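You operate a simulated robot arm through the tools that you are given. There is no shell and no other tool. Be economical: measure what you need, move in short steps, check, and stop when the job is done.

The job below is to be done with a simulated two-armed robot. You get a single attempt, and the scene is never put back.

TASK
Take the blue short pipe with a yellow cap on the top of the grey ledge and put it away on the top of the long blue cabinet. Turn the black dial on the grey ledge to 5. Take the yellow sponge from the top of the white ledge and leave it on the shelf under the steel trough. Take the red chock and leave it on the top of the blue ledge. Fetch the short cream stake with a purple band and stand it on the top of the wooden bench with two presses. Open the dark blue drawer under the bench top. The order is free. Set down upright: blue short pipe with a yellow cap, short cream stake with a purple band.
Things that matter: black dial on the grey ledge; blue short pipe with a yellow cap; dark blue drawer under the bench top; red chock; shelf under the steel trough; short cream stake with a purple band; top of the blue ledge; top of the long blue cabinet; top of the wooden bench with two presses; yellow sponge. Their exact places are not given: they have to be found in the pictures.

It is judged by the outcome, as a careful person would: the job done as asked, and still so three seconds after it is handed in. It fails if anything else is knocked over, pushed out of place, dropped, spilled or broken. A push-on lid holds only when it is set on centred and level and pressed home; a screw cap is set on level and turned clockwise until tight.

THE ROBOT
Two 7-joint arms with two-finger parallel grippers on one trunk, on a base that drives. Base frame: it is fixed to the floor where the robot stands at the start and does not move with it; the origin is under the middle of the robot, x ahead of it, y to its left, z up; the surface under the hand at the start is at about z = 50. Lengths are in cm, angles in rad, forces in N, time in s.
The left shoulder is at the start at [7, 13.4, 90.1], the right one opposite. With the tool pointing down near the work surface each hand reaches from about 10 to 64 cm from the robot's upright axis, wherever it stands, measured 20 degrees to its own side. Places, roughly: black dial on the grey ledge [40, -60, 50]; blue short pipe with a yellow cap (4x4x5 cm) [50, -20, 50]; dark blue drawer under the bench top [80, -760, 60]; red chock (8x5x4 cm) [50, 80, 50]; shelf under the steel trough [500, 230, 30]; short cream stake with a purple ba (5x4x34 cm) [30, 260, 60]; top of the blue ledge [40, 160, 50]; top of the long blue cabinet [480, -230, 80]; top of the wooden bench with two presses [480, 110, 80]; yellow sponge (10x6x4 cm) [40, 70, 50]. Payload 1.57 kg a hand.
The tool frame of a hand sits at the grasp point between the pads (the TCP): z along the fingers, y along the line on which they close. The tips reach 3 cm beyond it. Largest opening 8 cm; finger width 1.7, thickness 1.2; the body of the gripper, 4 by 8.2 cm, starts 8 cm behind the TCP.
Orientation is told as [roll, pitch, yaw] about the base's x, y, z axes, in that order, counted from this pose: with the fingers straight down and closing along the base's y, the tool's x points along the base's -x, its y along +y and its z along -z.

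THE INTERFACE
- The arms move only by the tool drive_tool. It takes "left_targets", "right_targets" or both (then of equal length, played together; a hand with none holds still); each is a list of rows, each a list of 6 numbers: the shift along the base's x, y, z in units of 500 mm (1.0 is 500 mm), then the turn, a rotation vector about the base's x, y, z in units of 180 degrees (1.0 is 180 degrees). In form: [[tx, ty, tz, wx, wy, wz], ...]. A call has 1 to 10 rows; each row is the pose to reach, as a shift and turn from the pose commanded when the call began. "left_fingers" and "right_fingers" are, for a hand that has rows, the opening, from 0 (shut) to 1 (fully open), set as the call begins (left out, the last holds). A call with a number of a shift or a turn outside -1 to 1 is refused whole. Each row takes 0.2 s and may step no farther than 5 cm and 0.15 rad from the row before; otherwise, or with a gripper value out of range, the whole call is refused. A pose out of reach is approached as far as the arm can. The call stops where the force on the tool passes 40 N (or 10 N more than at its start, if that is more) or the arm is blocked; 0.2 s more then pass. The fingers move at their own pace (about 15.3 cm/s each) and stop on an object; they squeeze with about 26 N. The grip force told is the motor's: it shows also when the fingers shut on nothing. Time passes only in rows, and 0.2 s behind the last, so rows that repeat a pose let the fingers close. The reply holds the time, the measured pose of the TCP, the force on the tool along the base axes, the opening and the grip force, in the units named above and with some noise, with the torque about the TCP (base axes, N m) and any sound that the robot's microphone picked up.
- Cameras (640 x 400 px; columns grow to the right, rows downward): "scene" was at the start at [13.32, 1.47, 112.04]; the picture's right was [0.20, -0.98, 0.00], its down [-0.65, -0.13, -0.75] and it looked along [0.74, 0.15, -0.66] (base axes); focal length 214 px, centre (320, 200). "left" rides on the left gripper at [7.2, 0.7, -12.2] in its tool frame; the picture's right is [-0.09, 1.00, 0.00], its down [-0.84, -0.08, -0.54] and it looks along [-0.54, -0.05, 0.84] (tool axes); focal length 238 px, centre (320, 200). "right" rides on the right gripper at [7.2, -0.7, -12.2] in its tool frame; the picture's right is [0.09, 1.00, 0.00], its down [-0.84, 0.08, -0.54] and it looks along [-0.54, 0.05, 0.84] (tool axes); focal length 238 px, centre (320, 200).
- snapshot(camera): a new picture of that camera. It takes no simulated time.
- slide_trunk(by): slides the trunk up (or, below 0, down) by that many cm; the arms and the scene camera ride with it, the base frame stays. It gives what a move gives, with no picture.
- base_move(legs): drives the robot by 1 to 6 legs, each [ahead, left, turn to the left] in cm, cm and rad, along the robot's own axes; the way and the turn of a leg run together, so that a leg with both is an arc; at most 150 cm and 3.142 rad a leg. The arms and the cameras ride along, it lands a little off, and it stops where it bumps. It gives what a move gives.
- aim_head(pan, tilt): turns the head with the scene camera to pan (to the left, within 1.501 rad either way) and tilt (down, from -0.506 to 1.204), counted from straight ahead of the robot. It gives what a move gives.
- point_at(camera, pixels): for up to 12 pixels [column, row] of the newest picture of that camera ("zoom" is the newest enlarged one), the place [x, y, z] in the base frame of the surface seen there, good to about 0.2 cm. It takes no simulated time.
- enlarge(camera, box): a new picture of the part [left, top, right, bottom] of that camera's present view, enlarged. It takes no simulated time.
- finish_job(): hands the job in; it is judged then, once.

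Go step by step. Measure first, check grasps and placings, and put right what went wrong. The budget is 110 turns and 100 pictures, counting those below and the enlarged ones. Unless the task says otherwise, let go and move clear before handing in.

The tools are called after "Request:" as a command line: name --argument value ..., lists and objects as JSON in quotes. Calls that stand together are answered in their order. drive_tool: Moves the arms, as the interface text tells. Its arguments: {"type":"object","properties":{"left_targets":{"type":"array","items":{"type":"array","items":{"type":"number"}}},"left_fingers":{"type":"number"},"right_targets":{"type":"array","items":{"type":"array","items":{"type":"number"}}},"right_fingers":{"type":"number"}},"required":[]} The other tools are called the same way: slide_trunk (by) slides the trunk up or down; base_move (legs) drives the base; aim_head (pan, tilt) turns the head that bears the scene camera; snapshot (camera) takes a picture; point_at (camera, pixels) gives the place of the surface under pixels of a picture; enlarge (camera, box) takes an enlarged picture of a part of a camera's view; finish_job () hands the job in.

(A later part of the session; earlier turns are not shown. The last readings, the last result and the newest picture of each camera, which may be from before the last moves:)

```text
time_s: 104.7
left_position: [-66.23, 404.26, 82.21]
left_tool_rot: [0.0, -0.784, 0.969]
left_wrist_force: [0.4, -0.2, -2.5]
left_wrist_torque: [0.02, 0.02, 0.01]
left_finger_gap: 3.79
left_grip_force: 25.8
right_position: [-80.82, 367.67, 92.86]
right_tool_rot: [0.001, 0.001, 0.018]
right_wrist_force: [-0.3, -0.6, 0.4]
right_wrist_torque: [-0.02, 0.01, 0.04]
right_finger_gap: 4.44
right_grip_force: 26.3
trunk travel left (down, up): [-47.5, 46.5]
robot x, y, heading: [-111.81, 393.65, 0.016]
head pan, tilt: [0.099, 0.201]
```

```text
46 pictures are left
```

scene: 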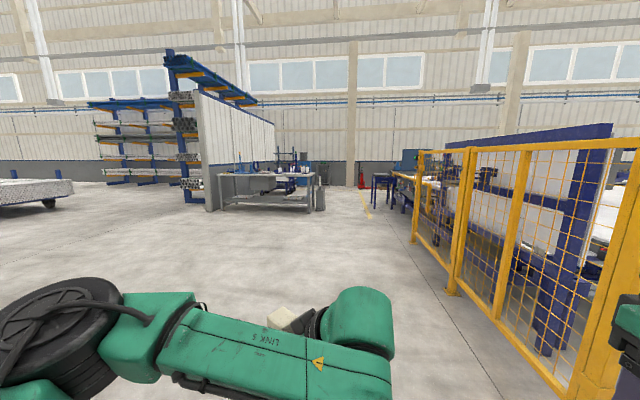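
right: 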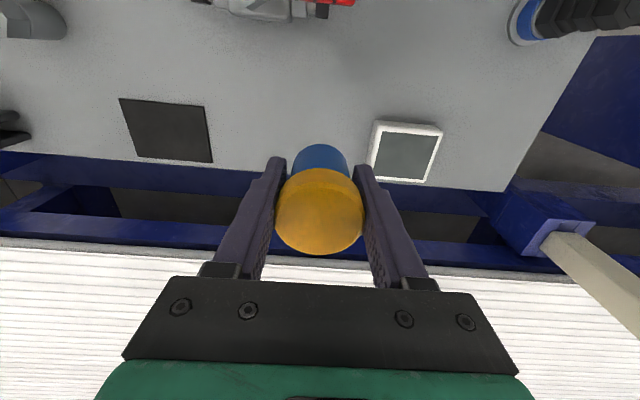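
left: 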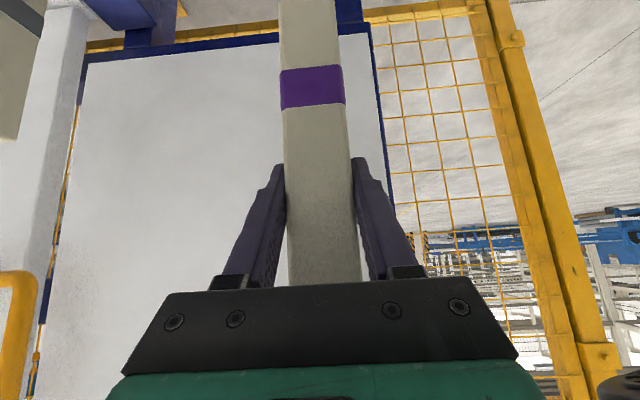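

A leg was a touch too long; sending it again with shorter legs.

Request:
base_move --legs '[[145, -15, -0.02], [145, -5, 0], [145, 0, 0], [65, 0, 0], [0, 0, -1.2]]'

Request:
snapshot --camera "scene"

```text
time_s: 131.8
left_position: [418.94, 342.71, 82.25]
left_tool_rot: [0.001, -0.782, -0.198]
left_wrist_force: [-0.1, 0.4, -2.8]
left_wrist_torque: [0.01, 0.04, -0.01]
left_finger_gap: 3.81
left_grip_force: 25.8
right_position: [379.71, 341.65, 92.87]
right_tool_rot: [0.001, 0.0, -1.149]
right_wrist_force: [-0.3, -0.1, -0.2]
right_wrist_torque: [-0.02, 0.02, -0.01]
right_finger_gap: 4.38
right_grip_force: 25.7
trunk travel left (down, up): [-47.5, 46.5]
robot x, y, heading: [390.95, 380.36, -1.15]
head pan, tilt: [0.099, 0.201]
```

```text
45 pictures are left
```

scene: 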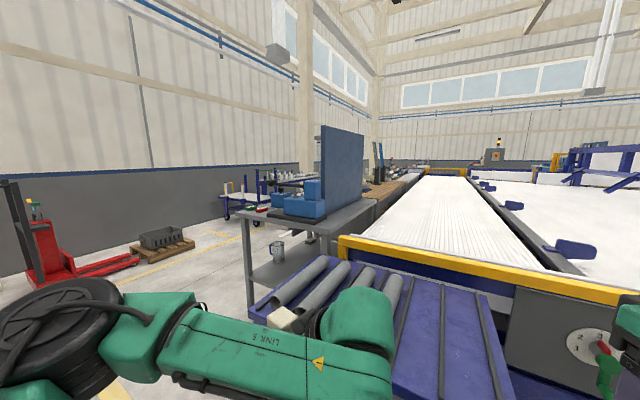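

A steel table with a shelf is at (300,230), a wooden bench beyond it at (400,185), and an aisle runs on their +x side. Measuring these.

Request:
point_at --camera "scene" --pixels '[[245, 215], [310, 222], [375, 203], [265, 268], [278, 240], [395, 185], [420, 172], [235, 215], [258, 300], [450, 300], [160, 245], [340, 170]]'

Request:
enlarge --camera "scene" --box '[210, 120, 430, 310]'

```text
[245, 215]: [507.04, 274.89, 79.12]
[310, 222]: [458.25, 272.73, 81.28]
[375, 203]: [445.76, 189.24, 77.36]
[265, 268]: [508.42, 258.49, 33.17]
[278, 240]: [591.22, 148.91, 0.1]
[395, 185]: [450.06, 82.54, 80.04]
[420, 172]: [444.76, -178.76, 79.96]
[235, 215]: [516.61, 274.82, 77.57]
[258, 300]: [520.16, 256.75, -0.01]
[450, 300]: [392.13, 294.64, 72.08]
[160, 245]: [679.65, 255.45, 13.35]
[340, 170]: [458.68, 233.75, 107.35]
```

```text
2.11 times, centred on (320, 215) of scene
```

zoom: 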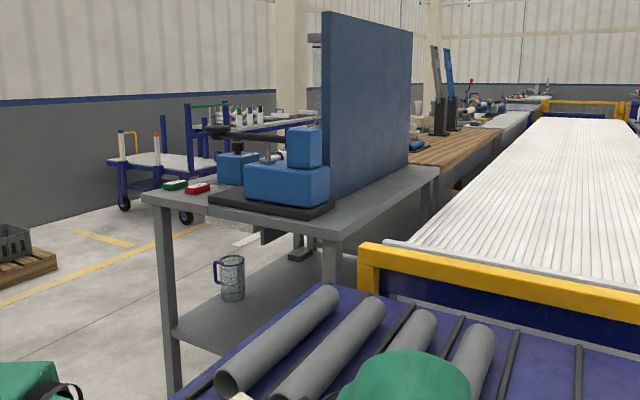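

The table at x 445–517, y 190–275 has the shelf at z 33, and the wooden bench continues beyond it at z 80. I'll drive into the aisle at x≈585, face the benches, and go down to y≈110.

Request:
base_move --legs '[[0, 0, 1.15], [100, 0, 0], [95, 0, 0], [0, 0, 3.14], [0, 140, 0], [0, 125, 0]]'

Request:
aim_head --pan 0.0 --tilt 0.5

Request:
snapshot --camera "scene"

```text
time_s: 164.3
left_position: [532.95, 99.68, 82.37]
left_tool_rot: [0.001, -0.785, -2.223]
left_wrist_force: [-0.1, 0.4, -3.6]
left_wrist_torque: [0.01, 0.0, 0.0]
left_finger_gap: 3.79
left_grip_force: 26.0
right_position: [549.49, 135.45, 92.87]
right_tool_rot: [-0.001, 0.001, 3.108]
right_wrist_force: [0.0, 0.0, -0.5]
right_wrist_torque: [-0.03, -0.02, 0.0]
right_finger_gap: 4.39
right_grip_force: 26.4
trunk travel left (down, up): [-47.5, 46.5]
robot x, y, heading: [578.87, 108.08, 3.107]
head pan, tilt: [0.099, 0.201]
```

```text
time_s: 165.1
left_position: [532.94, 99.67, 82.3]
left_tool_rot: [0.0, -0.785, -2.222]
left_wrist_force: [0.0, 0.0, -3.2]
left_wrist_torque: [0.03, -0.02, -0.01]
left_finger_gap: 3.79
left_grip_force: 25.3
right_position: [549.36, 135.41, 92.83]
right_tool_rot: [0.005, 0.0, 3.108]
right_wrist_force: [0.4, -1.3, -0.7]
right_wrist_torque: [0.03, 0.02, -0.03]
right_finger_gap: 4.44
right_grip_force: 25.9
trunk travel left (down, up): [-47.5, 46.5]
robot x, y, heading: [578.85, 108.03, 3.109]
head pan, tilt: [0.0, 0.499]
```

```text
43 pictures are left
```

scene: 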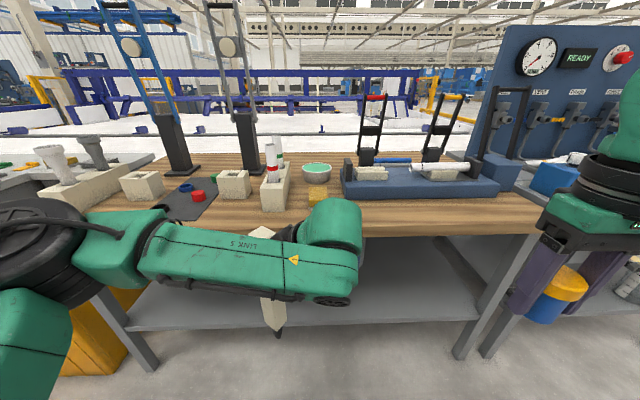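

This is the wooden bench with two tall presses. I want to see the stake's lower end at (278,325) and the free room on the bench.

Request:
enlarge --camera "scene" --box '[220, 210, 340, 350]'

Request:
point_at --camera "zoom" --pixels '[[323, 350], [323, 340], [310, 325], [335, 325], [320, 300], [335, 300], [305, 300]]'

Request:
enlarge --camera "scene" --box '[100, 120, 560, 240]'

Request:
point_at --camera "scene" --pixels '[[100, 205], [190, 195], [235, 175], [275, 180], [317, 170], [317, 192], [345, 195], [430, 190], [440, 220], [360, 222], [250, 220], [500, 205]]'

```text
2.86 times, centred on (280, 280) of scene
```

zoom: 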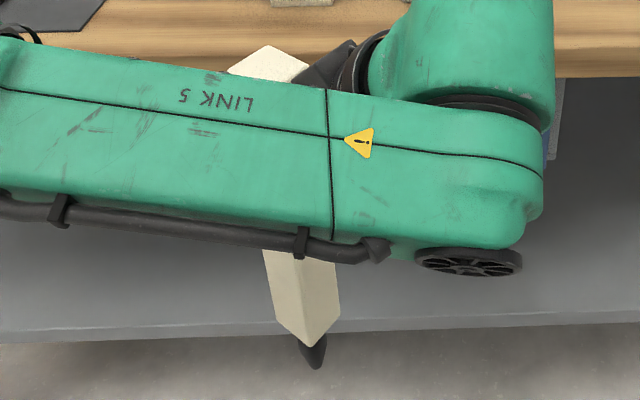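

```text
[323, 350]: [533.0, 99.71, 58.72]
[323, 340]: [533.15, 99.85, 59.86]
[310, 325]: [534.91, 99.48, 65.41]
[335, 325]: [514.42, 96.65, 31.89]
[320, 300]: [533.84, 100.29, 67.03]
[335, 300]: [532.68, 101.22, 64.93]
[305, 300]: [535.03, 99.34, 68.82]
```

```text
1.39 times, centred on (330, 180) of scene
```

zoom: 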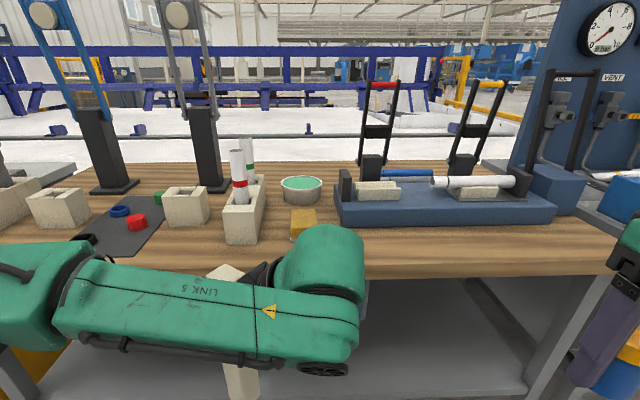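

```text
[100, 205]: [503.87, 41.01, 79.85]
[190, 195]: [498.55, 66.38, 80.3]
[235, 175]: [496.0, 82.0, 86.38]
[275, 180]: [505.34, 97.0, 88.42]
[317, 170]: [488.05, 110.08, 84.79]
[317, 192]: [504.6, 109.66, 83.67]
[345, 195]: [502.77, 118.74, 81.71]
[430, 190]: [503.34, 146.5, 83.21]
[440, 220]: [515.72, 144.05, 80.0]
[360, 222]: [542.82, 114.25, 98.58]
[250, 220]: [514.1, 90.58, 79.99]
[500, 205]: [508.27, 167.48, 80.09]
```

The stake ends in a dark tip below z 60, so I'll look closely at the tip and at the holed blocks on the bench.

Request:
enlarge --camera "scene" --box '[110, 140, 300, 225]'

Request:
enlarge --camera "scene" --box '[250, 295, 310, 345]'

```text
3.37 times, centred on (205, 182) of scene
```

zoom: 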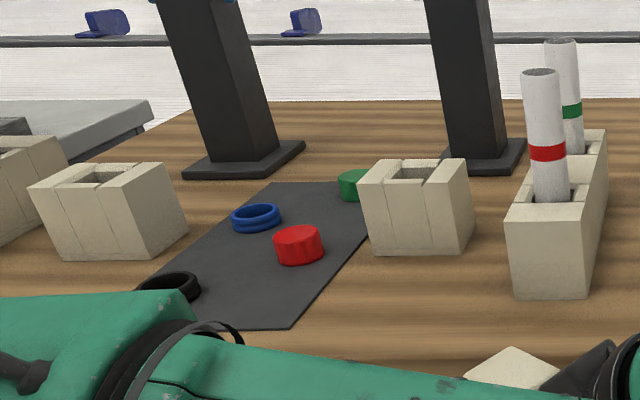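

```text
8.00 times, centred on (280, 320) of scene
```

zoom: 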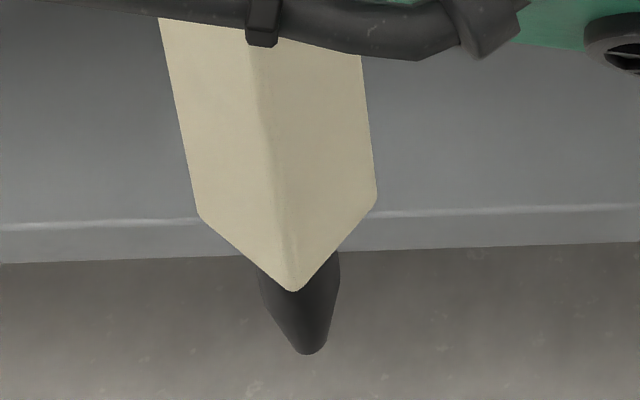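

The foot is a tapered peg, so the stake needs a holed block. Two are empty; the nearer one is around (496,82). Measuring its hole.

Request:
enlarge --camera "scene" --box '[208, 158, 260, 200]'

Request:
point_at --camera "zoom" --pixels '[[120, 125], [480, 120], [200, 120], [250, 165], [320, 165], [300, 80], [410, 140], [150, 80], [440, 80], [100, 300], [430, 300], [300, 120]]'

```text
9.52 times, centred on (234, 179) of scene
```

zoom: 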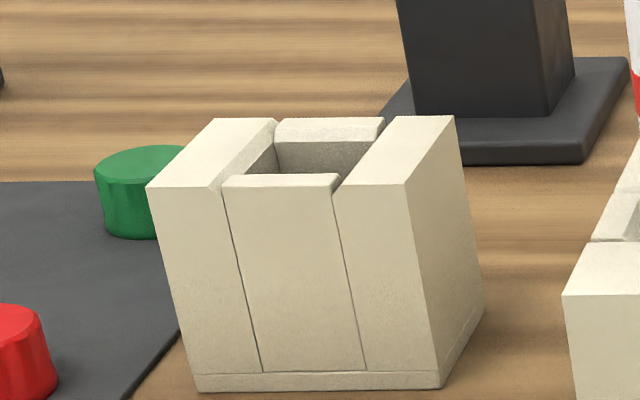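

```text
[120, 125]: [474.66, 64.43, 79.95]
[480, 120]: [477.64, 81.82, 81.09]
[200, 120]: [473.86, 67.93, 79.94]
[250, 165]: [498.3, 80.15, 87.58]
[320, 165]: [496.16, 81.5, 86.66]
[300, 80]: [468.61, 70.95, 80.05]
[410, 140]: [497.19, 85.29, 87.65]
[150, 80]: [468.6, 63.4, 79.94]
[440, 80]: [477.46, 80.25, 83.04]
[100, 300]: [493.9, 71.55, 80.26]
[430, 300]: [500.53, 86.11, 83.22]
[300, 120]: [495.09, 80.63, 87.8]
```

Request:
point_at --camera "zoom" --pixels '[[235, 178], [332, 178], [280, 130], [375, 128], [180, 175], [225, 178], [345, 178], [268, 128], [385, 128], [405, 180], [155, 182], [448, 120]]'

```text
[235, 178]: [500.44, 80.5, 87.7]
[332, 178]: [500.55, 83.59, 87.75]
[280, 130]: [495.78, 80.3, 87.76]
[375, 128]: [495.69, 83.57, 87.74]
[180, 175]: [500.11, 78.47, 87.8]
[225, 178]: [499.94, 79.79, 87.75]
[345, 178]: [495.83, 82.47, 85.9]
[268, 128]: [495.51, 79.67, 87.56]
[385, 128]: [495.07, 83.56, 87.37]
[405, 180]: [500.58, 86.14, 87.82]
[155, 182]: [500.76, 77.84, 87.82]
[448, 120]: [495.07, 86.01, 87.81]
```

The block's hole is about 3 x 3.7 cm, centred near (498.5, 82), with its top at z 87.7. The stake foot tapers, so it can go in. I'll raise the trunk 40 cm, shift the base left a little, and square the stake to the block.

Request:
slide_trunk --by 40

Request:
base_move --legs '[[0, 8, 0.033]]'

Request:
drive_tool --left_targets '[[0, -0.026, 0, 0, 0, -0.045], [0, -0.052, 0, 0, 0, -0.09], [0, -0.078, 0, 0, 0, -0.135], [0, -0.104, 0, 0, 0, -0.18], [0, -0.13, 0, 0, 0, -0.225], [0, -0.156, 0, 0, 0, -0.265], [0, -0.18, 0, 0, 0, -0.302]]'

Request:
aim_head --pan 0.2 --tilt 0.8

Request:
snapshot --camera "scene"

```text
time_s: 169.0
left_position: [532.83, 99.74, 122.31]
left_tool_rot: [0.0, -0.783, -2.223]
left_wrist_force: [0.0, 1.1, -2.5]
left_wrist_torque: [0.05, -0.03, 0.03]
left_finger_gap: 3.76
left_grip_force: 25.8
right_position: [549.48, 135.42, 132.87]
right_tool_rot: [0.002, 0.002, 3.109]
right_wrist_force: [0.4, 0.1, -1.0]
right_wrist_torque: [-0.03, -0.05, 0.02]
right_finger_gap: 4.42
right_grip_force: 26.4
trunk travel left (down, up): [-87.5, 6.5]
robot x, y, heading: [578.88, 108.25, 3.109]
head pan, tilt: [0.0, 0.499]
```

```text
time_s: 170.0
left_position: [533.05, 90.95, 122.33]
left_tool_rot: [0.007, -0.791, -2.195]
left_wrist_force: [-0.1, 0.9, -3.5]
left_wrist_torque: [0.01, 0.0, 0.01]
left_finger_gap: 3.79
left_grip_force: 26.3
right_position: [548.34, 127.33, 132.66]
right_tool_rot: [0.008, 0.0, 3.142]
right_wrist_force: [-0.6, 0.7, -1.1]
right_wrist_torque: [-0.02, 0.0, -0.01]
right_finger_gap: 4.43
right_grip_force: 25.8
trunk travel left (down, up): [-87.5, 6.5]
robot x, y, heading: [578.99, 99.99, 3.139]
head pan, tilt: [0.0, 0.499]
```

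```text
time_s: 171.6
left_position: [533.06, 81.21, 122.22]
left_tool_rot: [0.0, -0.782, -3.139]
left_wrist_force: [-0.2, -1.2, -3.5]
left_wrist_torque: [0.0, -0.03, -0.04]
left_finger_gap: 3.79
left_grip_force: 26.0
left hand out of reach, approached as far as the arm can: row 6
right_position: [548.29, 126.15, 132.9]
right_tool_rot: [0.001, 0.001, 3.141]
right_wrist_force: [0.4, 0.4, -0.6]
right_wrist_torque: [0.02, 0.02, -0.02]
right_finger_gap: 4.41
right_grip_force: 26.3
trunk travel left (down, up): [-87.5, 6.5]
robot x, y, heading: [579.1, 100.21, 3.143]
head pan, tilt: [0.0, 0.499]
```

```text
time_s: 172.4
left_position: [533.14, 81.27, 122.31]
left_tool_rot: [-0.001, -0.784, -3.14]
left_wrist_force: [-0.3, -0.2, -3.5]
left_wrist_torque: [-0.01, -0.01, 0.01]
left_finger_gap: 3.75
left_grip_force: 25.7
right_position: [548.47, 126.33, 132.8]
right_tool_rot: [0.002, 0.0, 3.143]
right_wrist_force: [-1.0, -0.3, -0.8]
right_wrist_torque: [-0.02, 0.02, -0.01]
right_finger_gap: 4.43
right_grip_force: 25.7
trunk travel left (down, up): [-87.5, 6.5]
robot x, y, heading: [578.82, 100.37, 3.144]
head pan, tilt: [0.201, 0.799]
```

```text
37 pictures are left
```

scene: 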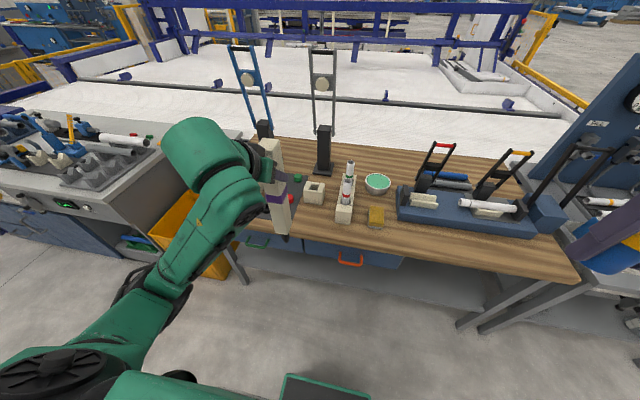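

Good overview. I'll enlarge the block to measure the hole from above.

Request:
enlarge --camera "scene" --box '[296, 174, 336, 209]'

Request:
point_at --camera "zoom" --pixels '[[160, 240], [180, 130], [420, 130], [430, 240], [220, 230], [220, 150], [370, 150], [370, 230], [300, 190], [300, 140], [300, 245], [150, 180]]'

```text
11.43 times, centred on (316, 192) of scene
```

zoom: 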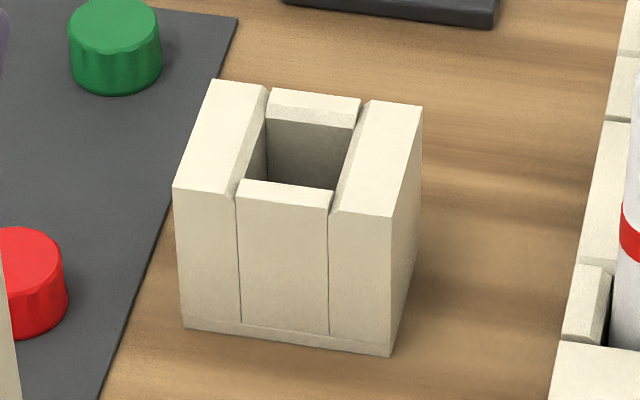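

```text
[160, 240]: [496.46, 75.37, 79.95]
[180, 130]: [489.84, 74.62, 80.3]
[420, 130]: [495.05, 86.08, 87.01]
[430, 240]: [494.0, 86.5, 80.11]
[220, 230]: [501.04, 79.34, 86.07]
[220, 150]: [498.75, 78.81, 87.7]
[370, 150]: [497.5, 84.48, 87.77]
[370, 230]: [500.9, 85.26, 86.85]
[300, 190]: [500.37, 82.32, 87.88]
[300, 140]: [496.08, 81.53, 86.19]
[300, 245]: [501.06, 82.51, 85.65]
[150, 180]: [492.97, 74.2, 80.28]
```

The hole is about 3.5–3.8 cm square, centred at (498.35, 81.8). I'll drive 30 cm forward so the stake comes near it, then measure the stake against it.

Request:
base_move --legs '[[29, 0, 0]]'

Request:
aim_head --pan 0.3 --tilt 0.8

Request:
snapshot --camera "scene"

```text
time_s: 174.4
left_position: [504.47, 80.45, 122.37]
left_tool_rot: [-0.001, -0.785, -3.127]
left_wrist_force: [0.7, -0.2, -2.8]
left_wrist_torque: [0.01, -0.03, -0.01]
left_finger_gap: 3.8
left_grip_force: 26.2
right_position: [518.98, 125.71, 132.84]
right_tool_rot: [0.002, 0.0, -3.127]
right_wrist_force: [0.8, -1.1, 0.1]
right_wrist_torque: [-0.01, 0.01, 0.04]
right_finger_gap: 4.4
right_grip_force: 25.8
trunk travel left (down, up): [-87.5, 6.5]
robot x, y, heading: [549.77, 99.84, -3.133]
head pan, tilt: [0.201, 0.799]
```

```text
time_s: 175.1
left_position: [504.24, 80.43, 122.3]
left_tool_rot: [-0.003, -0.783, -3.124]
left_wrist_force: [-0.3, 0.8, -2.3]
left_wrist_torque: [0.0, -0.04, -0.01]
left_finger_gap: 3.81
left_grip_force: 26.1
right_position: [518.76, 125.74, 132.82]
right_tool_rot: [0.003, 0.0, -3.129]
right_wrist_force: [0.1, -0.1, 0.0]
right_wrist_torque: [-0.01, -0.03, -0.04]
right_finger_gap: 4.43
right_grip_force: 25.7
trunk travel left (down, up): [-87.5, 6.5]
robot x, y, heading: [549.74, 100.09, -3.131]
head pan, tilt: [0.3, 0.799]
```

```text
35 pictures are left
```

scene: 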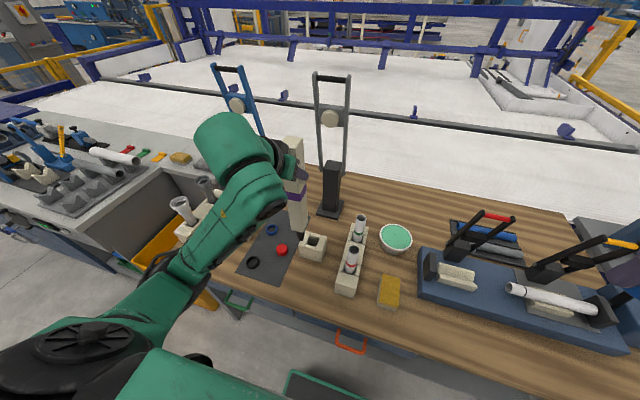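

Request:
enlarge --camera "scene" --box '[272, 130, 344, 265]'

Request:
point_at --camera "zoom" --pixels '[[286, 160], [310, 160], [335, 160], [300, 220], [325, 220], [345, 220], [285, 200], [320, 260], [335, 268], [345, 290], [400, 300], [330, 230]]'

```text
2.96 times, centred on (308, 198) of scene
```

zoom: 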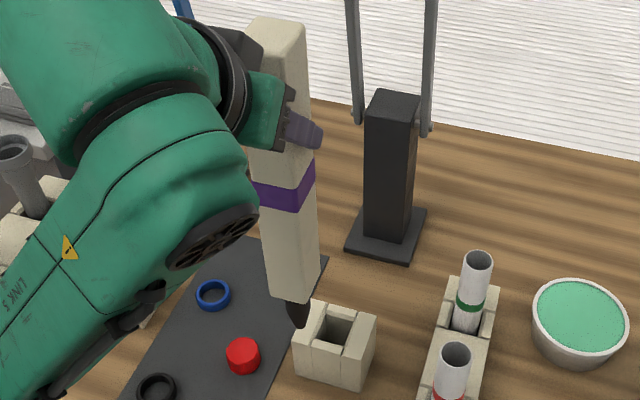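

```text
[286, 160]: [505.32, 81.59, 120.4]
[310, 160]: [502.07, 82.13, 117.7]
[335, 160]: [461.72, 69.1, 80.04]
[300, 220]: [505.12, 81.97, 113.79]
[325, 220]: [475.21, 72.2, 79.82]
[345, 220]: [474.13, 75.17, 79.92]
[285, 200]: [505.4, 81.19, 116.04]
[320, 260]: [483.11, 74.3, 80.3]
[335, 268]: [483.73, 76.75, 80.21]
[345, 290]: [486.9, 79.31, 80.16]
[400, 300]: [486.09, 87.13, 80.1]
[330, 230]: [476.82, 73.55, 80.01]
```

Request:
point_at --camera "zoom" --pixels '[[275, 60], [275, 170], [285, 230], [290, 285], [300, 50], [309, 170], [312, 220], [316, 265], [297, 318], [297, 310], [297, 325], [268, 285]]'

```text
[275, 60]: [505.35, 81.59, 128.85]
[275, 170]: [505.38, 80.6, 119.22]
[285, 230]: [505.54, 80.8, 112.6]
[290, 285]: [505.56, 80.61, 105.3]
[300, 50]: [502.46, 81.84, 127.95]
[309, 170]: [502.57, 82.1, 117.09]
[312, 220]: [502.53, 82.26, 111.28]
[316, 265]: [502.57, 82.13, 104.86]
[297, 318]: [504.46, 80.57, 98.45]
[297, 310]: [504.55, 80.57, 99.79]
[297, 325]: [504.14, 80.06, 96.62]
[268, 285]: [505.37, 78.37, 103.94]
```

The stake hangs vertical, centred at (503.6, 80.25), tip at z≈95.3 and body end at ≈103. I'll move it over the hole (-5.25, +1.55) and check.

Request:
drive_tool --left_targets '[[-0.05, 0.015, 0, 0, 0, 0], [-0.105, 0.031, 0, 0, 0, 0], [-0.105, 0.031, -0.06, 0, 0, 0]]'

Request:
enlarge --camera "scene" --box '[272, 170, 344, 265]'

```text
time_s: 175.9
left_position: [499.08, 81.89, 119.12]
left_tool_rot: [-0.002, -0.783, -3.126]
left_wrist_force: [-0.2, -0.9, -2.2]
left_wrist_torque: [-0.01, -0.02, -0.03]
left_finger_gap: 3.78
left_grip_force: 26.4
right_position: [518.86, 125.74, 132.92]
right_tool_rot: [0.001, 0.0, -3.128]
right_wrist_force: [0.2, 0.3, -1.2]
right_wrist_torque: [0.0, 0.01, -0.02]
right_finger_gap: 4.44
right_grip_force: 26.0
trunk travel left (down, up): [-87.5, 6.5]
robot x, y, heading: [549.59, 99.89, -3.133]
head pan, tilt: [0.3, 0.799]
```

```text
4.21 times, centred on (308, 218) of scene
```

zoom: 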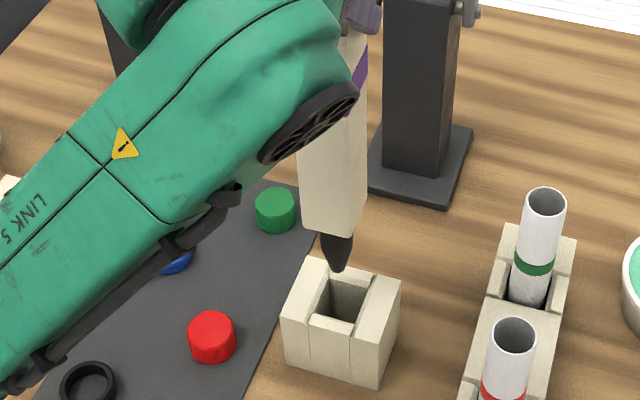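

Request:
point_at --camera "zoom" --pixels '[[338, 266], [338, 245], [325, 200], [355, 190], [320, 290], [378, 305], [345, 275], [335, 320], [300, 300], [390, 290], [350, 268], [330, 325]]'

```text
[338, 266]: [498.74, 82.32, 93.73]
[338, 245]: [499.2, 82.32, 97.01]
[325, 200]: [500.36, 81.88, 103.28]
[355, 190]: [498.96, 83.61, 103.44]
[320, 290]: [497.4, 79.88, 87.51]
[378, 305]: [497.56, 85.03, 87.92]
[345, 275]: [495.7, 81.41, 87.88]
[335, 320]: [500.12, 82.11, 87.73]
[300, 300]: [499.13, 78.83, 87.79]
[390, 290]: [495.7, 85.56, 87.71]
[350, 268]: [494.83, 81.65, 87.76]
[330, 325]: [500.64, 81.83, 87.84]
```

The stake is nearly over the hole. I'll refine by (-0.6, +0.2) and lower 10 cm.

Request:
drive_tool --left_targets '[[-0.012, 0.004, 0, 0, 0, 0], [-0.012, 0.004, -0.06, 0, 0, 0], [-0.012, 0.004, -0.11, 0, 0, 0], [-0.012, 0.004, -0.16, 0, 0, 0], [-0.012, 0.004, -0.2, 0, 0, 0]]'

Request:
enlarge --camera "scene" --box '[272, 170, 344, 265]'

```text
time_s: 177.1
left_position: [498.37, 82.18, 109.15]
left_tool_rot: [-0.001, -0.784, -3.125]
left_wrist_force: [-0.2, 1.0, -2.8]
left_wrist_torque: [-0.03, -0.03, 0.03]
left_finger_gap: 3.78
left_grip_force: 26.3
right_position: [518.81, 125.76, 132.95]
right_tool_rot: [0.002, -0.001, -3.127]
right_wrist_force: [0.0, -0.3, -0.2]
right_wrist_torque: [0.01, 0.0, -0.03]
right_finger_gap: 4.42
right_grip_force: 26.1
trunk travel left (down, up): [-87.5, 6.5]
robot x, y, heading: [549.5, 99.86, -3.128]
head pan, tilt: [0.3, 0.799]
```

```text
4.21 times, centred on (308, 218) of scene
```

zoom: 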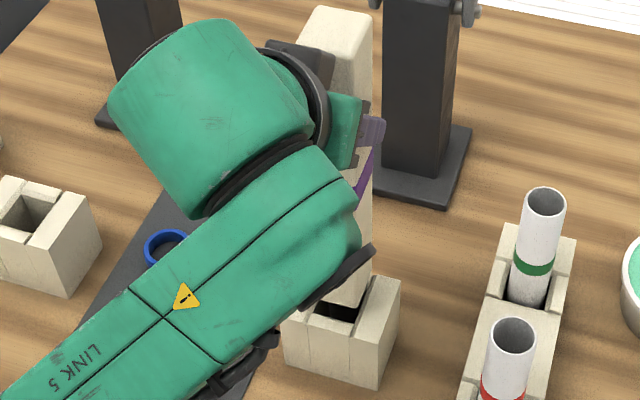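

The peg is in the hole with no contact. Lowering the last bit in small steps.

Request:
drive_tool --left_targets '[[0, 0, -0.01, 0, 0, 0], [0, 0, -0.02, 0, 0, 0], [0, 0, -0.028, 0, 0, 0]]'

Request:
enlarge --camera "scene" --box '[295, 210, 344, 255]'

```text
time_s: 177.9
left_position: [498.39, 81.99, 107.74]
left_tool_rot: [-0.001, -0.783, -3.126]
left_wrist_force: [0.5, -0.3, -2.8]
left_wrist_torque: [-0.02, -0.05, -0.04]
left_finger_gap: 3.76
left_grip_force: 26.0
right_position: [518.83, 125.85, 132.75]
right_tool_rot: [0.001, -0.001, -3.128]
right_wrist_force: [0.1, 0.1, -1.6]
right_wrist_torque: [0.02, 0.0, -0.01]
right_finger_gap: 4.4
right_grip_force: 26.3
trunk travel left (down, up): [-87.5, 6.5]
robot x, y, heading: [549.82, 100.17, -3.13]
head pan, tilt: [0.3, 0.799]
```

```text
8.89 times, centred on (320, 232) of scene
```

zoom: 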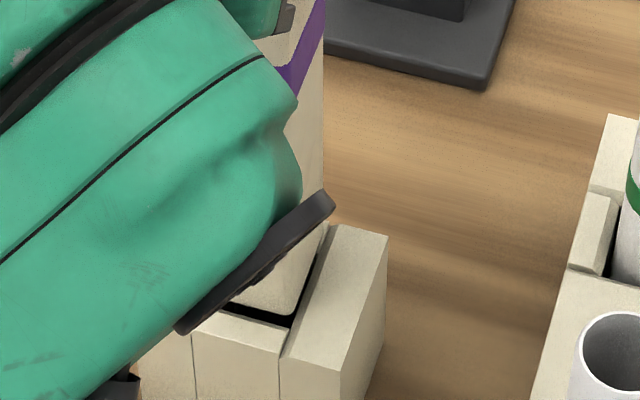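

Still no contact force; the body is at the block's mouth. A few more millimetres at a time.

Request:
drive_tool --left_targets '[[0, 0, -0.006, 0, 0, 0], [0, 0, -0.012, 0, 0, 0], [0, 0, -0.018, 0, 0, 0]]'

Request:
enlarge --camera "scene" --box '[295, 210, 344, 255]'

```text
time_s: 178.7
left_position: [498.68, 82.06, 107.44]
left_tool_rot: [0.0, -0.794, -3.126]
left_wrist_force: [2.5, -3.0, 19.3]
left_wrist_torque: [-0.33, 0.19, 0.18]
left_finger_gap: 3.72
left_grip_force: 26.4
right_position: [519.27, 125.88, 132.96]
right_tool_rot: [0.001, -0.004, -3.128]
right_wrist_force: [0.3, 0.4, -0.9]
right_wrist_torque: [0.0, -0.03, -0.01]
right_finger_gap: 4.44
right_grip_force: 26.4
trunk travel left (down, up): [-87.5, 6.5]
robot x, y, heading: [549.89, 100.21, -3.127]
head pan, tilt: [0.3, 0.799]
```

```text
8.89 times, centred on (320, 232) of scene
```

zoom: 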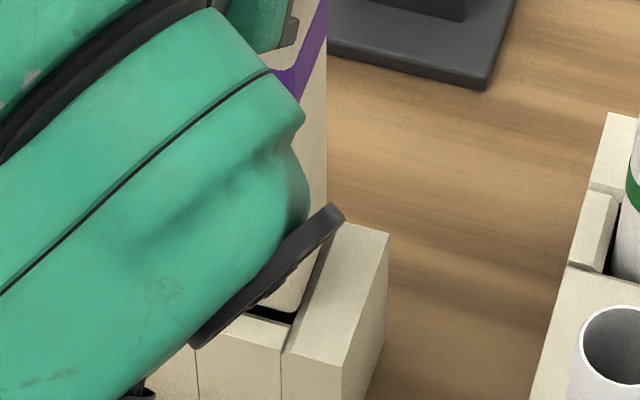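

Contact reads about 20 N at TCP z 107.4. I'll check how the body's bottom edge sits relative to the block top.

Request:
point_at --camera "zoom" --pixels '[[285, 300], [275, 304], [290, 290], [310, 270], [318, 200], [240, 325], [270, 335], [330, 280], [293, 312], [270, 313]]'

Request:
enlarge --camera "scene" --box '[308, 232, 328, 250]'

```text
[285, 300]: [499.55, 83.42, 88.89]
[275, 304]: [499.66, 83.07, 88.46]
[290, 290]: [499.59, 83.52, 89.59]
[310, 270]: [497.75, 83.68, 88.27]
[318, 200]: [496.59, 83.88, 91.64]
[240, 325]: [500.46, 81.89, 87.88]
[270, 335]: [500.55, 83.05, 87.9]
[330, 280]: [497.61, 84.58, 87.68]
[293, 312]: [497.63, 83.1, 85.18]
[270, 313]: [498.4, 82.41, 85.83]
```

```text
16.00 times, centred on (318, 241) of scene
```

zoom: 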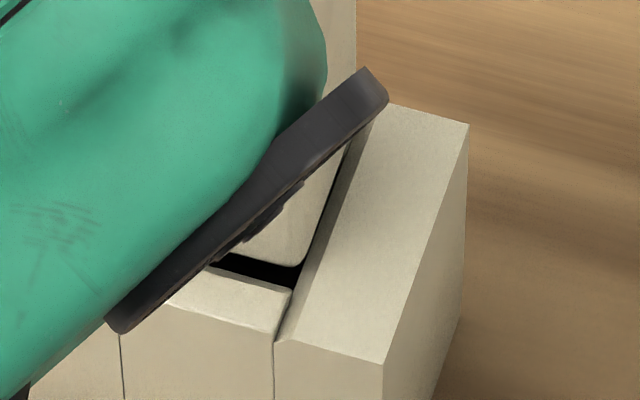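

The body bottom is at 88.3, with a gap at the front, so the stake sits slightly too far back. I'll ease up, shift 0.45 cm toward me, and lower again.

Request:
drive_tool --left_targets '[[0, 0, 0.022, 0, 0, 0], [0.009, 0, 0.022, 0, 0, 0], [0.009, 0, 0.022, 0, 0, 0]]'

Request:
drive_tool --left_targets '[[0, 0, -0.006, 0, 0, 0], [0, 0, -0.012, 0, 0, 0], [0, 0, -0.018, 0, 0, 0]]'

Request:
enlarge --camera "scene" --box '[308, 232, 328, 250]'

Request:
point_at --camera "zoom" --pixels '[[270, 250], [290, 258], [320, 200], [215, 285], [380, 250], [260, 268]]'

```text
time_s: 179.5
left_position: [498.84, 82.14, 108.03]
left_tool_rot: [-0.001, -0.783, -3.126]
left_wrist_force: [-0.1, -0.3, -3.4]
left_wrist_torque: [-0.01, -0.02, -0.06]
left_finger_gap: 3.8
left_grip_force: 26.1
right_position: [518.89, 125.77, 132.91]
right_tool_rot: [0.001, 0.0, -3.128]
right_wrist_force: [-0.4, 0.2, -0.4]
right_wrist_torque: [-0.01, -0.05, 0.02]
right_finger_gap: 4.42
right_grip_force: 25.9
trunk travel left (down, up): [-87.5, 6.5]
robot x, y, heading: [549.84, 100.02, -3.127]
head pan, tilt: [0.3, 0.799]
```

```text
time_s: 180.3
left_position: [498.78, 82.04, 107.44]
left_tool_rot: [0.001, -0.788, -3.127]
left_wrist_force: [0.0, -0.9, 2.7]
left_wrist_torque: [-0.08, 0.11, 0.04]
left_finger_gap: 3.76
left_grip_force: 26.2
right_position: [518.97, 125.76, 132.91]
right_tool_rot: [0.002, 0.001, -3.127]
right_wrist_force: [-0.3, 1.0, 0.0]
right_wrist_torque: [0.02, -0.02, 0.03]
right_finger_gap: 4.42
right_grip_force: 26.1
trunk travel left (down, up): [-87.5, 6.5]
robot x, y, heading: [549.64, 99.26, -3.124]
head pan, tilt: [0.3, 0.799]
```

```text
16.00 times, centred on (318, 241) of scene
```

zoom: 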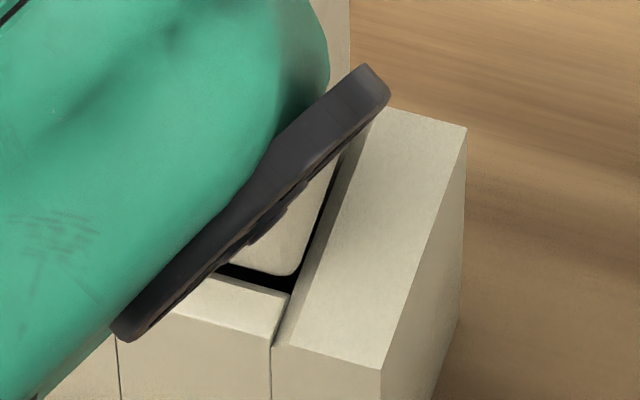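

```text
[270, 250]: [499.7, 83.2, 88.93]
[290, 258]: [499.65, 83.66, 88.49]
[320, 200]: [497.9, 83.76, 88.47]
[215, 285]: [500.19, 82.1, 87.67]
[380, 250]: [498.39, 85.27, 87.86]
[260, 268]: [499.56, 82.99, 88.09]
```

Contact is at the same height as before, so the foot is seated on the bottom of the hole. I'll open the fingers and look before backing off.

Request:
drive_tool --left_targets '[[0, 0, 0, 0, 0, 0], [0, 0, 0, 0, 0, 0], [0, 0, 0, 0, 0, 0]]' --left_fingers 1

Request:
enlarge --camera "scene" --box '[272, 130, 344, 265]'

Request:
snapshot --camera "left"

```text
time_s: 181.1
left_position: [498.86, 82.01, 107.29]
left_tool_rot: [0.0, -0.783, -3.126]
left_wrist_force: [-0.6, -0.3, 0.6]
left_wrist_torque: [-0.02, -0.03, 0.0]
left_finger_gap: 8.01
left_grip_force: 0.1
right_position: [518.86, 125.77, 132.87]
right_tool_rot: [0.001, 0.001, -3.127]
right_wrist_force: [-0.3, 0.6, -0.3]
right_wrist_torque: [0.04, -0.05, 0.02]
right_finger_gap: 4.42
right_grip_force: 25.9
trunk travel left (down, up): [-87.5, 6.5]
robot x, y, heading: [549.62, 100.28, -3.131]
head pan, tilt: [0.3, 0.799]
```

```text
2.96 times, centred on (308, 198) of scene
```

zoom: 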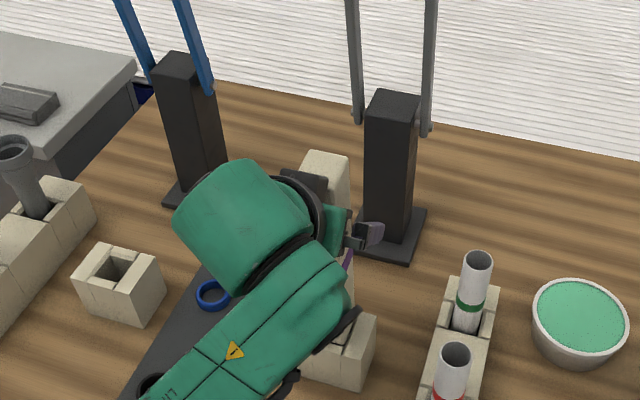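

```text
26 pictures are left
```

left: 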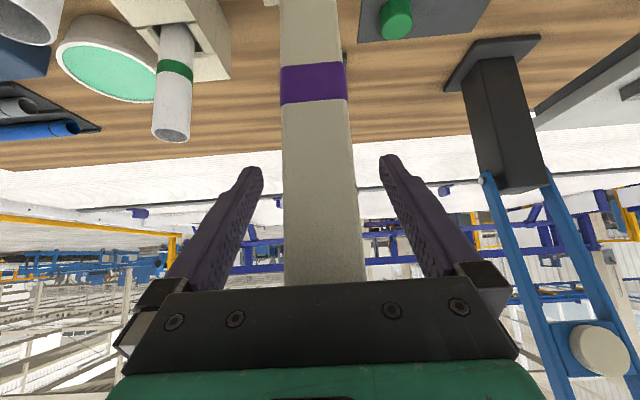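

The stake stands upright and centred between the open fingers. Backing the hand straight off, then checking.

Request:
drive_tool --left_targets '[[0.03, 0, 0, 0, 0, 0], [0.08, 0, 0.01, 0, 0, 0], [0.15, 0, 0.04, 0, 0, 0], [0.22, 0, 0.08, 0, 0, 0], [0.28, 0, 0.12, 0, 0, 0]]'

Request:
snapshot --camera "scene"

```text
time_s: 182.4
left_position: [508.62, 79.06, 110.26]
left_tool_rot: [0.304, -0.752, 2.906]
left_wrist_force: [-0.5, -0.2, 0.4]
left_wrist_torque: [0.02, 0.0, -0.01]
left_finger_gap: 8.0
left_grip_force: 0.0
left hand out of reach, approached as far as the arm can: row 4, 5
right_position: [518.68, 125.62, 132.81]
right_tool_rot: [0.0, 0.002, -3.127]
right_wrist_force: [-0.3, 0.0, -0.3]
right_wrist_torque: [0.02, -0.05, 0.0]
right_finger_gap: 4.43
right_grip_force: 25.4
trunk travel left (down, up): [-87.5, 6.5]
robot x, y, heading: [550.03, 99.81, -3.13]
head pan, tilt: [0.3, 0.799]
stopped in row 5 (left hand): the arm was blocked; the commanded pose is now the measured one
```

```text
25 pictures are left
```

scene: 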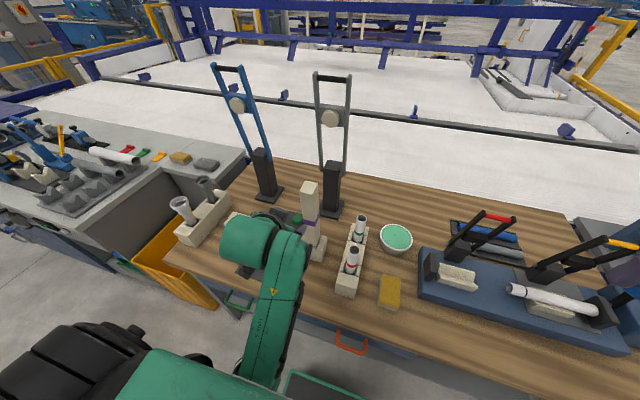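

The stake stands upright in its block. I'll drive back out, turn to face along the aisle, and look toward the long blue cabinet.

Request:
base_move --legs '[[-38, 0, 0], [0, 0, 1.56]]'

Request:
aim_head --pan 0.0 --tilt 0.35

Request:
snapshot --camera "scene"

```text
time_s: 188.6
left_position: [608.62, 60.27, 110.34]
left_tool_rot: [0.305, -0.753, -1.776]
left_wrist_force: [0.5, -1.2, 0.3]
left_wrist_torque: [-0.01, 0.0, 0.01]
left_finger_gap: 8.01
left_grip_force: 0.0
right_position: [562.02, 68.91, 132.88]
right_tool_rot: [0.002, 0.001, -1.529]
right_wrist_force: [0.6, 0.1, -0.6]
right_wrist_torque: [0.03, 0.01, 0.02]
right_finger_gap: 4.42
right_grip_force: 26.6
trunk travel left (down, up): [-87.5, 6.5]
robot x, y, heading: [586.84, 100.22, -1.531]
head pan, tilt: [0.3, 0.799]
```

```text
time_s: 189.5
left_position: [608.63, 60.26, 110.28]
left_tool_rot: [0.307, -0.753, -1.779]
left_wrist_force: [0.4, 0.6, 0.2]
left_wrist_torque: [-0.01, 0.02, -0.01]
left_finger_gap: 7.98
left_grip_force: 0.1
right_position: [561.98, 68.95, 132.87]
right_tool_rot: [0.001, 0.0, -1.528]
right_wrist_force: [-0.5, -0.4, -1.0]
right_wrist_torque: [0.01, 0.01, -0.03]
right_finger_gap: 4.41
right_grip_force: 26.0
trunk travel left (down, up): [-87.5, 6.5]
robot x, y, heading: [586.72, 100.62, -1.527]
head pan, tilt: [0.0, 0.351]
```

```text
24 pictures are left
```

scene: 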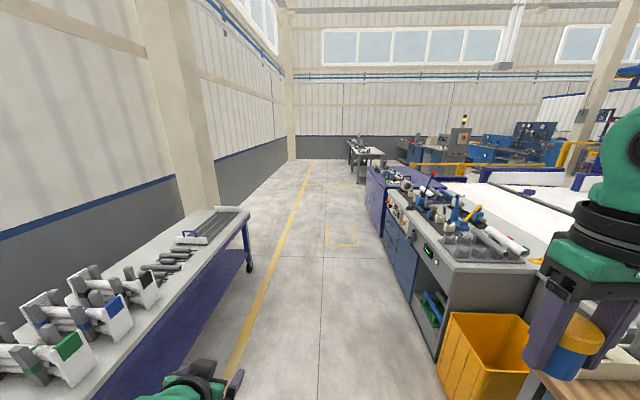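

The aisle is clear and the blue cabinets are on the right. Driving 330 cm along it and turning to face them.

Request:
base_move --legs '[[0, 8, -0.044], [145, 0, 0], [145, 0, 0], [35, 0, 0], [0, 0, -1.57]]'

Request:
aim_head --pan 0.0 --tilt 0.65

Request:
snapshot --camera "scene"

```text
time_s: 209.8
left_position: [557.54, -243.81, 110.32]
left_tool_rot: [0.306, -0.752, 2.928]
left_wrist_force: [1.9, 0.4, 1.2]
left_wrist_torque: [-0.02, -0.04, 0.01]
left_finger_gap: 8.0
left_grip_force: 0.0
right_position: [566.6, -197.15, 132.85]
right_tool_rot: [0.003, 0.0, -3.106]
right_wrist_force: [0.0, -0.3, 0.2]
right_wrist_torque: [-0.01, 0.0, -0.02]
right_finger_gap: 4.42
right_grip_force: 25.3
trunk travel left (down, up): [-87.5, 6.5]
robot x, y, heading: [598.44, -221.81, -3.111]
head pan, tilt: [0.0, 0.351]
```

```text
time_s: 210.6
left_position: [557.59, -243.84, 110.4]
left_tool_rot: [0.308, -0.753, 2.925]
left_wrist_force: [0.3, -0.3, -0.5]
left_wrist_torque: [-0.02, 0.04, 0.02]
left_finger_gap: 8.0
left_grip_force: 0.1
right_position: [566.67, -197.12, 132.81]
right_tool_rot: [0.003, 0.001, -3.106]
right_wrist_force: [-1.0, 0.4, -0.5]
right_wrist_torque: [0.03, 0.01, 0.02]
right_finger_gap: 4.43
right_grip_force: 26.1
trunk travel left (down, up): [-87.5, 6.5]
robot x, y, heading: [598.16, -222.05, -3.107]
head pan, tilt: [0.0, 0.649]
```

```text
23 pictures are left
```

scene: 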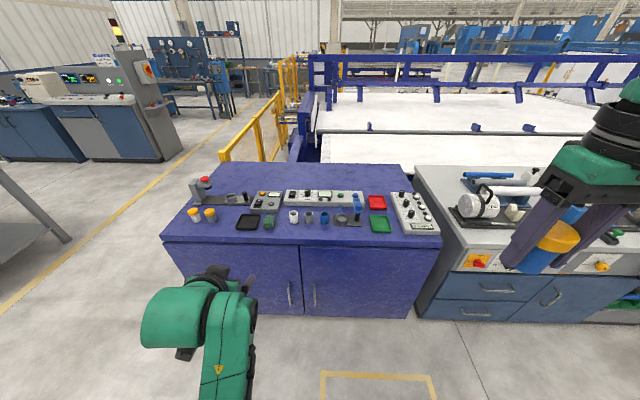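

This is the long blue cabinet, with instruments in rows and free spots at its back and edges. Measuring free spots.

Request:
point_at --camera "scene" --pixels '[[180, 235], [300, 242], [435, 242], [300, 232], [340, 232], [330, 178], [230, 178], [400, 178], [270, 210], [360, 205], [300, 205], [385, 208]]'

Request:
enlarge --camera "scene" --box '[160, 150, 450, 260]'

```text
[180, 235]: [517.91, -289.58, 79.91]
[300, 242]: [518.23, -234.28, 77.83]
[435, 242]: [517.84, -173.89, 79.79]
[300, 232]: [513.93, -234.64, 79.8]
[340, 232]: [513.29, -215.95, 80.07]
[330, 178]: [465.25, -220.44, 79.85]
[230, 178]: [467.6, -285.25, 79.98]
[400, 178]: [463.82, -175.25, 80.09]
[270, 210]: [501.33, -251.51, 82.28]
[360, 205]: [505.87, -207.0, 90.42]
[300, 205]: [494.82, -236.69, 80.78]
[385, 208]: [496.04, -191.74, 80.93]
```

```text
2.21 times, centred on (305, 205) of scene
```

zoom: 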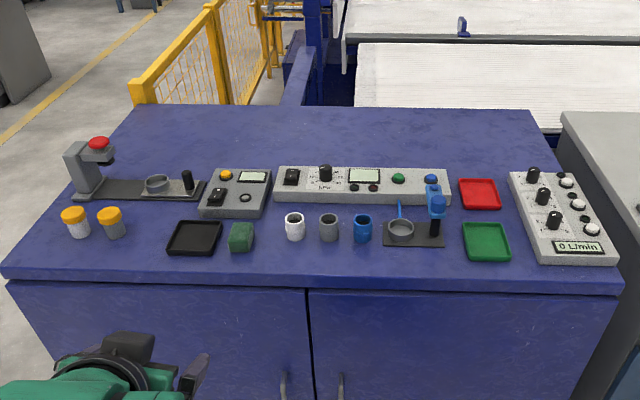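

Front strip near (513, -226) is free: the cups end at x≈507 and the edge is at 518. I'll raise the left hand, lower the trunk 25 cm, and drive into position.

Request:
drive_tool --left_targets '[[0, 0, 0.1, 0, 0, 0], [0, 0, 0.2, 0, 0, 0], [0, 0, 0.3, 0, 0, 0], [0, 0, 0.4, 0, 0, 0]]'

Request:
slide_trunk --by -25

Request:
base_move --legs '[[0, 16, -0.035], [42, 0, 0]]'

```text
time_s: 211.0
left_position: [557.73, -246.92, 114.7]
left_tool_rot: [0.569, -0.664, 2.752]
left_wrist_force: [0.5, -0.2, -0.1]
left_wrist_torque: [0.02, 0.01, 0.04]
left_finger_gap: 8.01
left_grip_force: 0.1
right_position: [566.42, -197.05, 132.91]
right_tool_rot: [0.001, 0.002, -3.104]
right_wrist_force: [0.6, 0.7, 0.2]
right_wrist_torque: [-0.02, 0.0, 0.02]
right_finger_gap: 4.45
right_grip_force: 26.6
trunk travel left (down, up): [-87.5, 6.5]
robot x, y, heading: [598.05, -222.4, -3.104]
head pan, tilt: [0.0, 0.649]
stopped in row 2 (left hand): the arm was blocked; the commanded pose is now the measured one
```

```text
time_s: 213.6
left_position: [557.84, -246.84, 89.82]
left_tool_rot: [0.568, -0.666, 2.753]
left_wrist_force: [0.0, -0.6, 0.2]
left_wrist_torque: [-0.02, -0.01, 0.01]
left_finger_gap: 8.01
left_grip_force: 0.1
right_position: [566.54, -197.24, 107.88]
right_tool_rot: [0.003, 0.0, -3.107]
right_wrist_force: [-0.3, -0.7, -1.3]
right_wrist_torque: [0.01, -0.01, 0.06]
right_finger_gap: 4.42
right_grip_force: 26.2
trunk travel left (down, up): [-62.5, 31.5]
robot x, y, heading: [597.87, -221.91, -3.104]
head pan, tilt: [0.0, 0.649]
```

```text
time_s: 217.1
left_position: [517.13, -261.57, 89.77]
left_tool_rot: [0.568, -0.665, 2.723]
left_wrist_force: [-0.2, -0.4, 0.5]
left_wrist_torque: [0.01, -0.01, -0.02]
left_finger_gap: 8.0
left_grip_force: 0.0
right_position: [527.28, -212.02, 107.92]
right_tool_rot: [0.002, -0.001, -3.135]
right_wrist_force: [-0.4, -0.3, -0.9]
right_wrist_torque: [0.01, -0.04, 0.0]
right_finger_gap: 4.43
right_grip_force: 25.4
trunk travel left (down, up): [-62.5, 31.5]
robot x, y, heading: [558.09, -238.31, -3.134]
head pan, tilt: [0.0, 0.649]
```

The left hand sits clear at the left of the cabinet front. Moving the pipe over (513.2, -226) and looking.

Request:
drive_tool --right_targets '[[-0.07, -0.07, 0, 0, 0, 0], [-0.14, -0.14, 0, 0, 0, 0], [-0.21, -0.21, 0, 0, 0, 0], [-0.282, -0.28, 0, 0, 0, 0], [-0.282, -0.28, -0.1, 0, 0, 0], [-0.282, -0.28, -0.2, 0, 0, 0], [-0.282, -0.28, -0.3, 0, 0, 0]]'

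Request:
snapshot --camera "scene"

```text
refused: row 4 steps farther than a row can; nothing moved
```

```text
21 pictures are left
```

scene: 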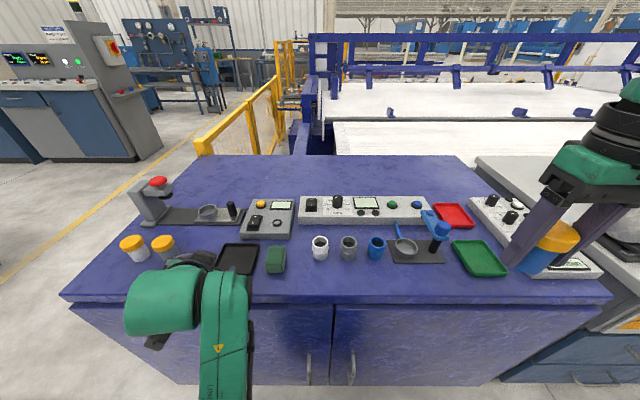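

Row 4 was a hair too long. The front strip around (335,280) is visibly free, so I'll resend with smaller steps.

Request:
drive_tool --right_targets '[[-0.06, -0.06, 0, 0, 0, 0], [-0.12, -0.12, 0, 0, 0, 0], [-0.18, -0.18, 0, 0, 0, 0], [-0.24, -0.24, 0, 0, 0, 0], [-0.282, -0.28, -0.05, 0, 0, 0], [-0.282, -0.28, -0.14, 0, 0, 0], [-0.282, -0.28, -0.23, 0, 0, 0], [-0.282, -0.28, -0.32, 0, 0, 0]]'

Request:
snapshot --camera "scene"

```text
time_s: 218.9
left_position: [517.04, -261.54, 89.82]
left_tool_rot: [0.568, -0.665, 2.724]
left_wrist_force: [0.9, 1.4, 0.0]
left_wrist_torque: [0.01, -0.03, 0.03]
left_finger_gap: 8.01
left_grip_force: 0.0
right_position: [513.38, -225.9, 91.52]
right_tool_rot: [0.003, 0.001, -3.137]
right_wrist_force: [0.1, 0.4, -0.7]
right_wrist_torque: [0.01, 0.01, 0.01]
right_finger_gap: 4.42
right_grip_force: 25.6
trunk travel left (down, up): [-62.5, 31.5]
robot x, y, heading: [558.14, -238.19, -3.135]
head pan, tilt: [0.0, 0.649]
```

```text
20 pictures are left
```

scene: 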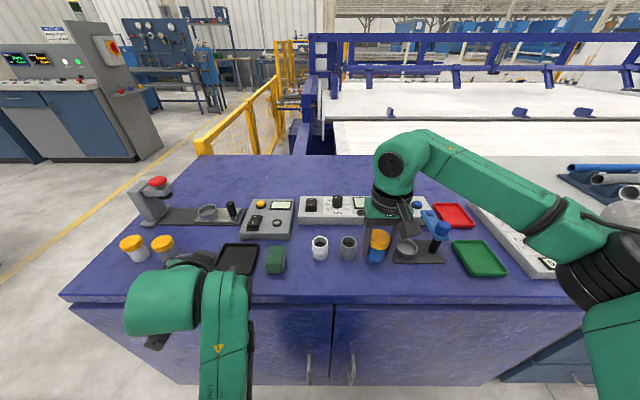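

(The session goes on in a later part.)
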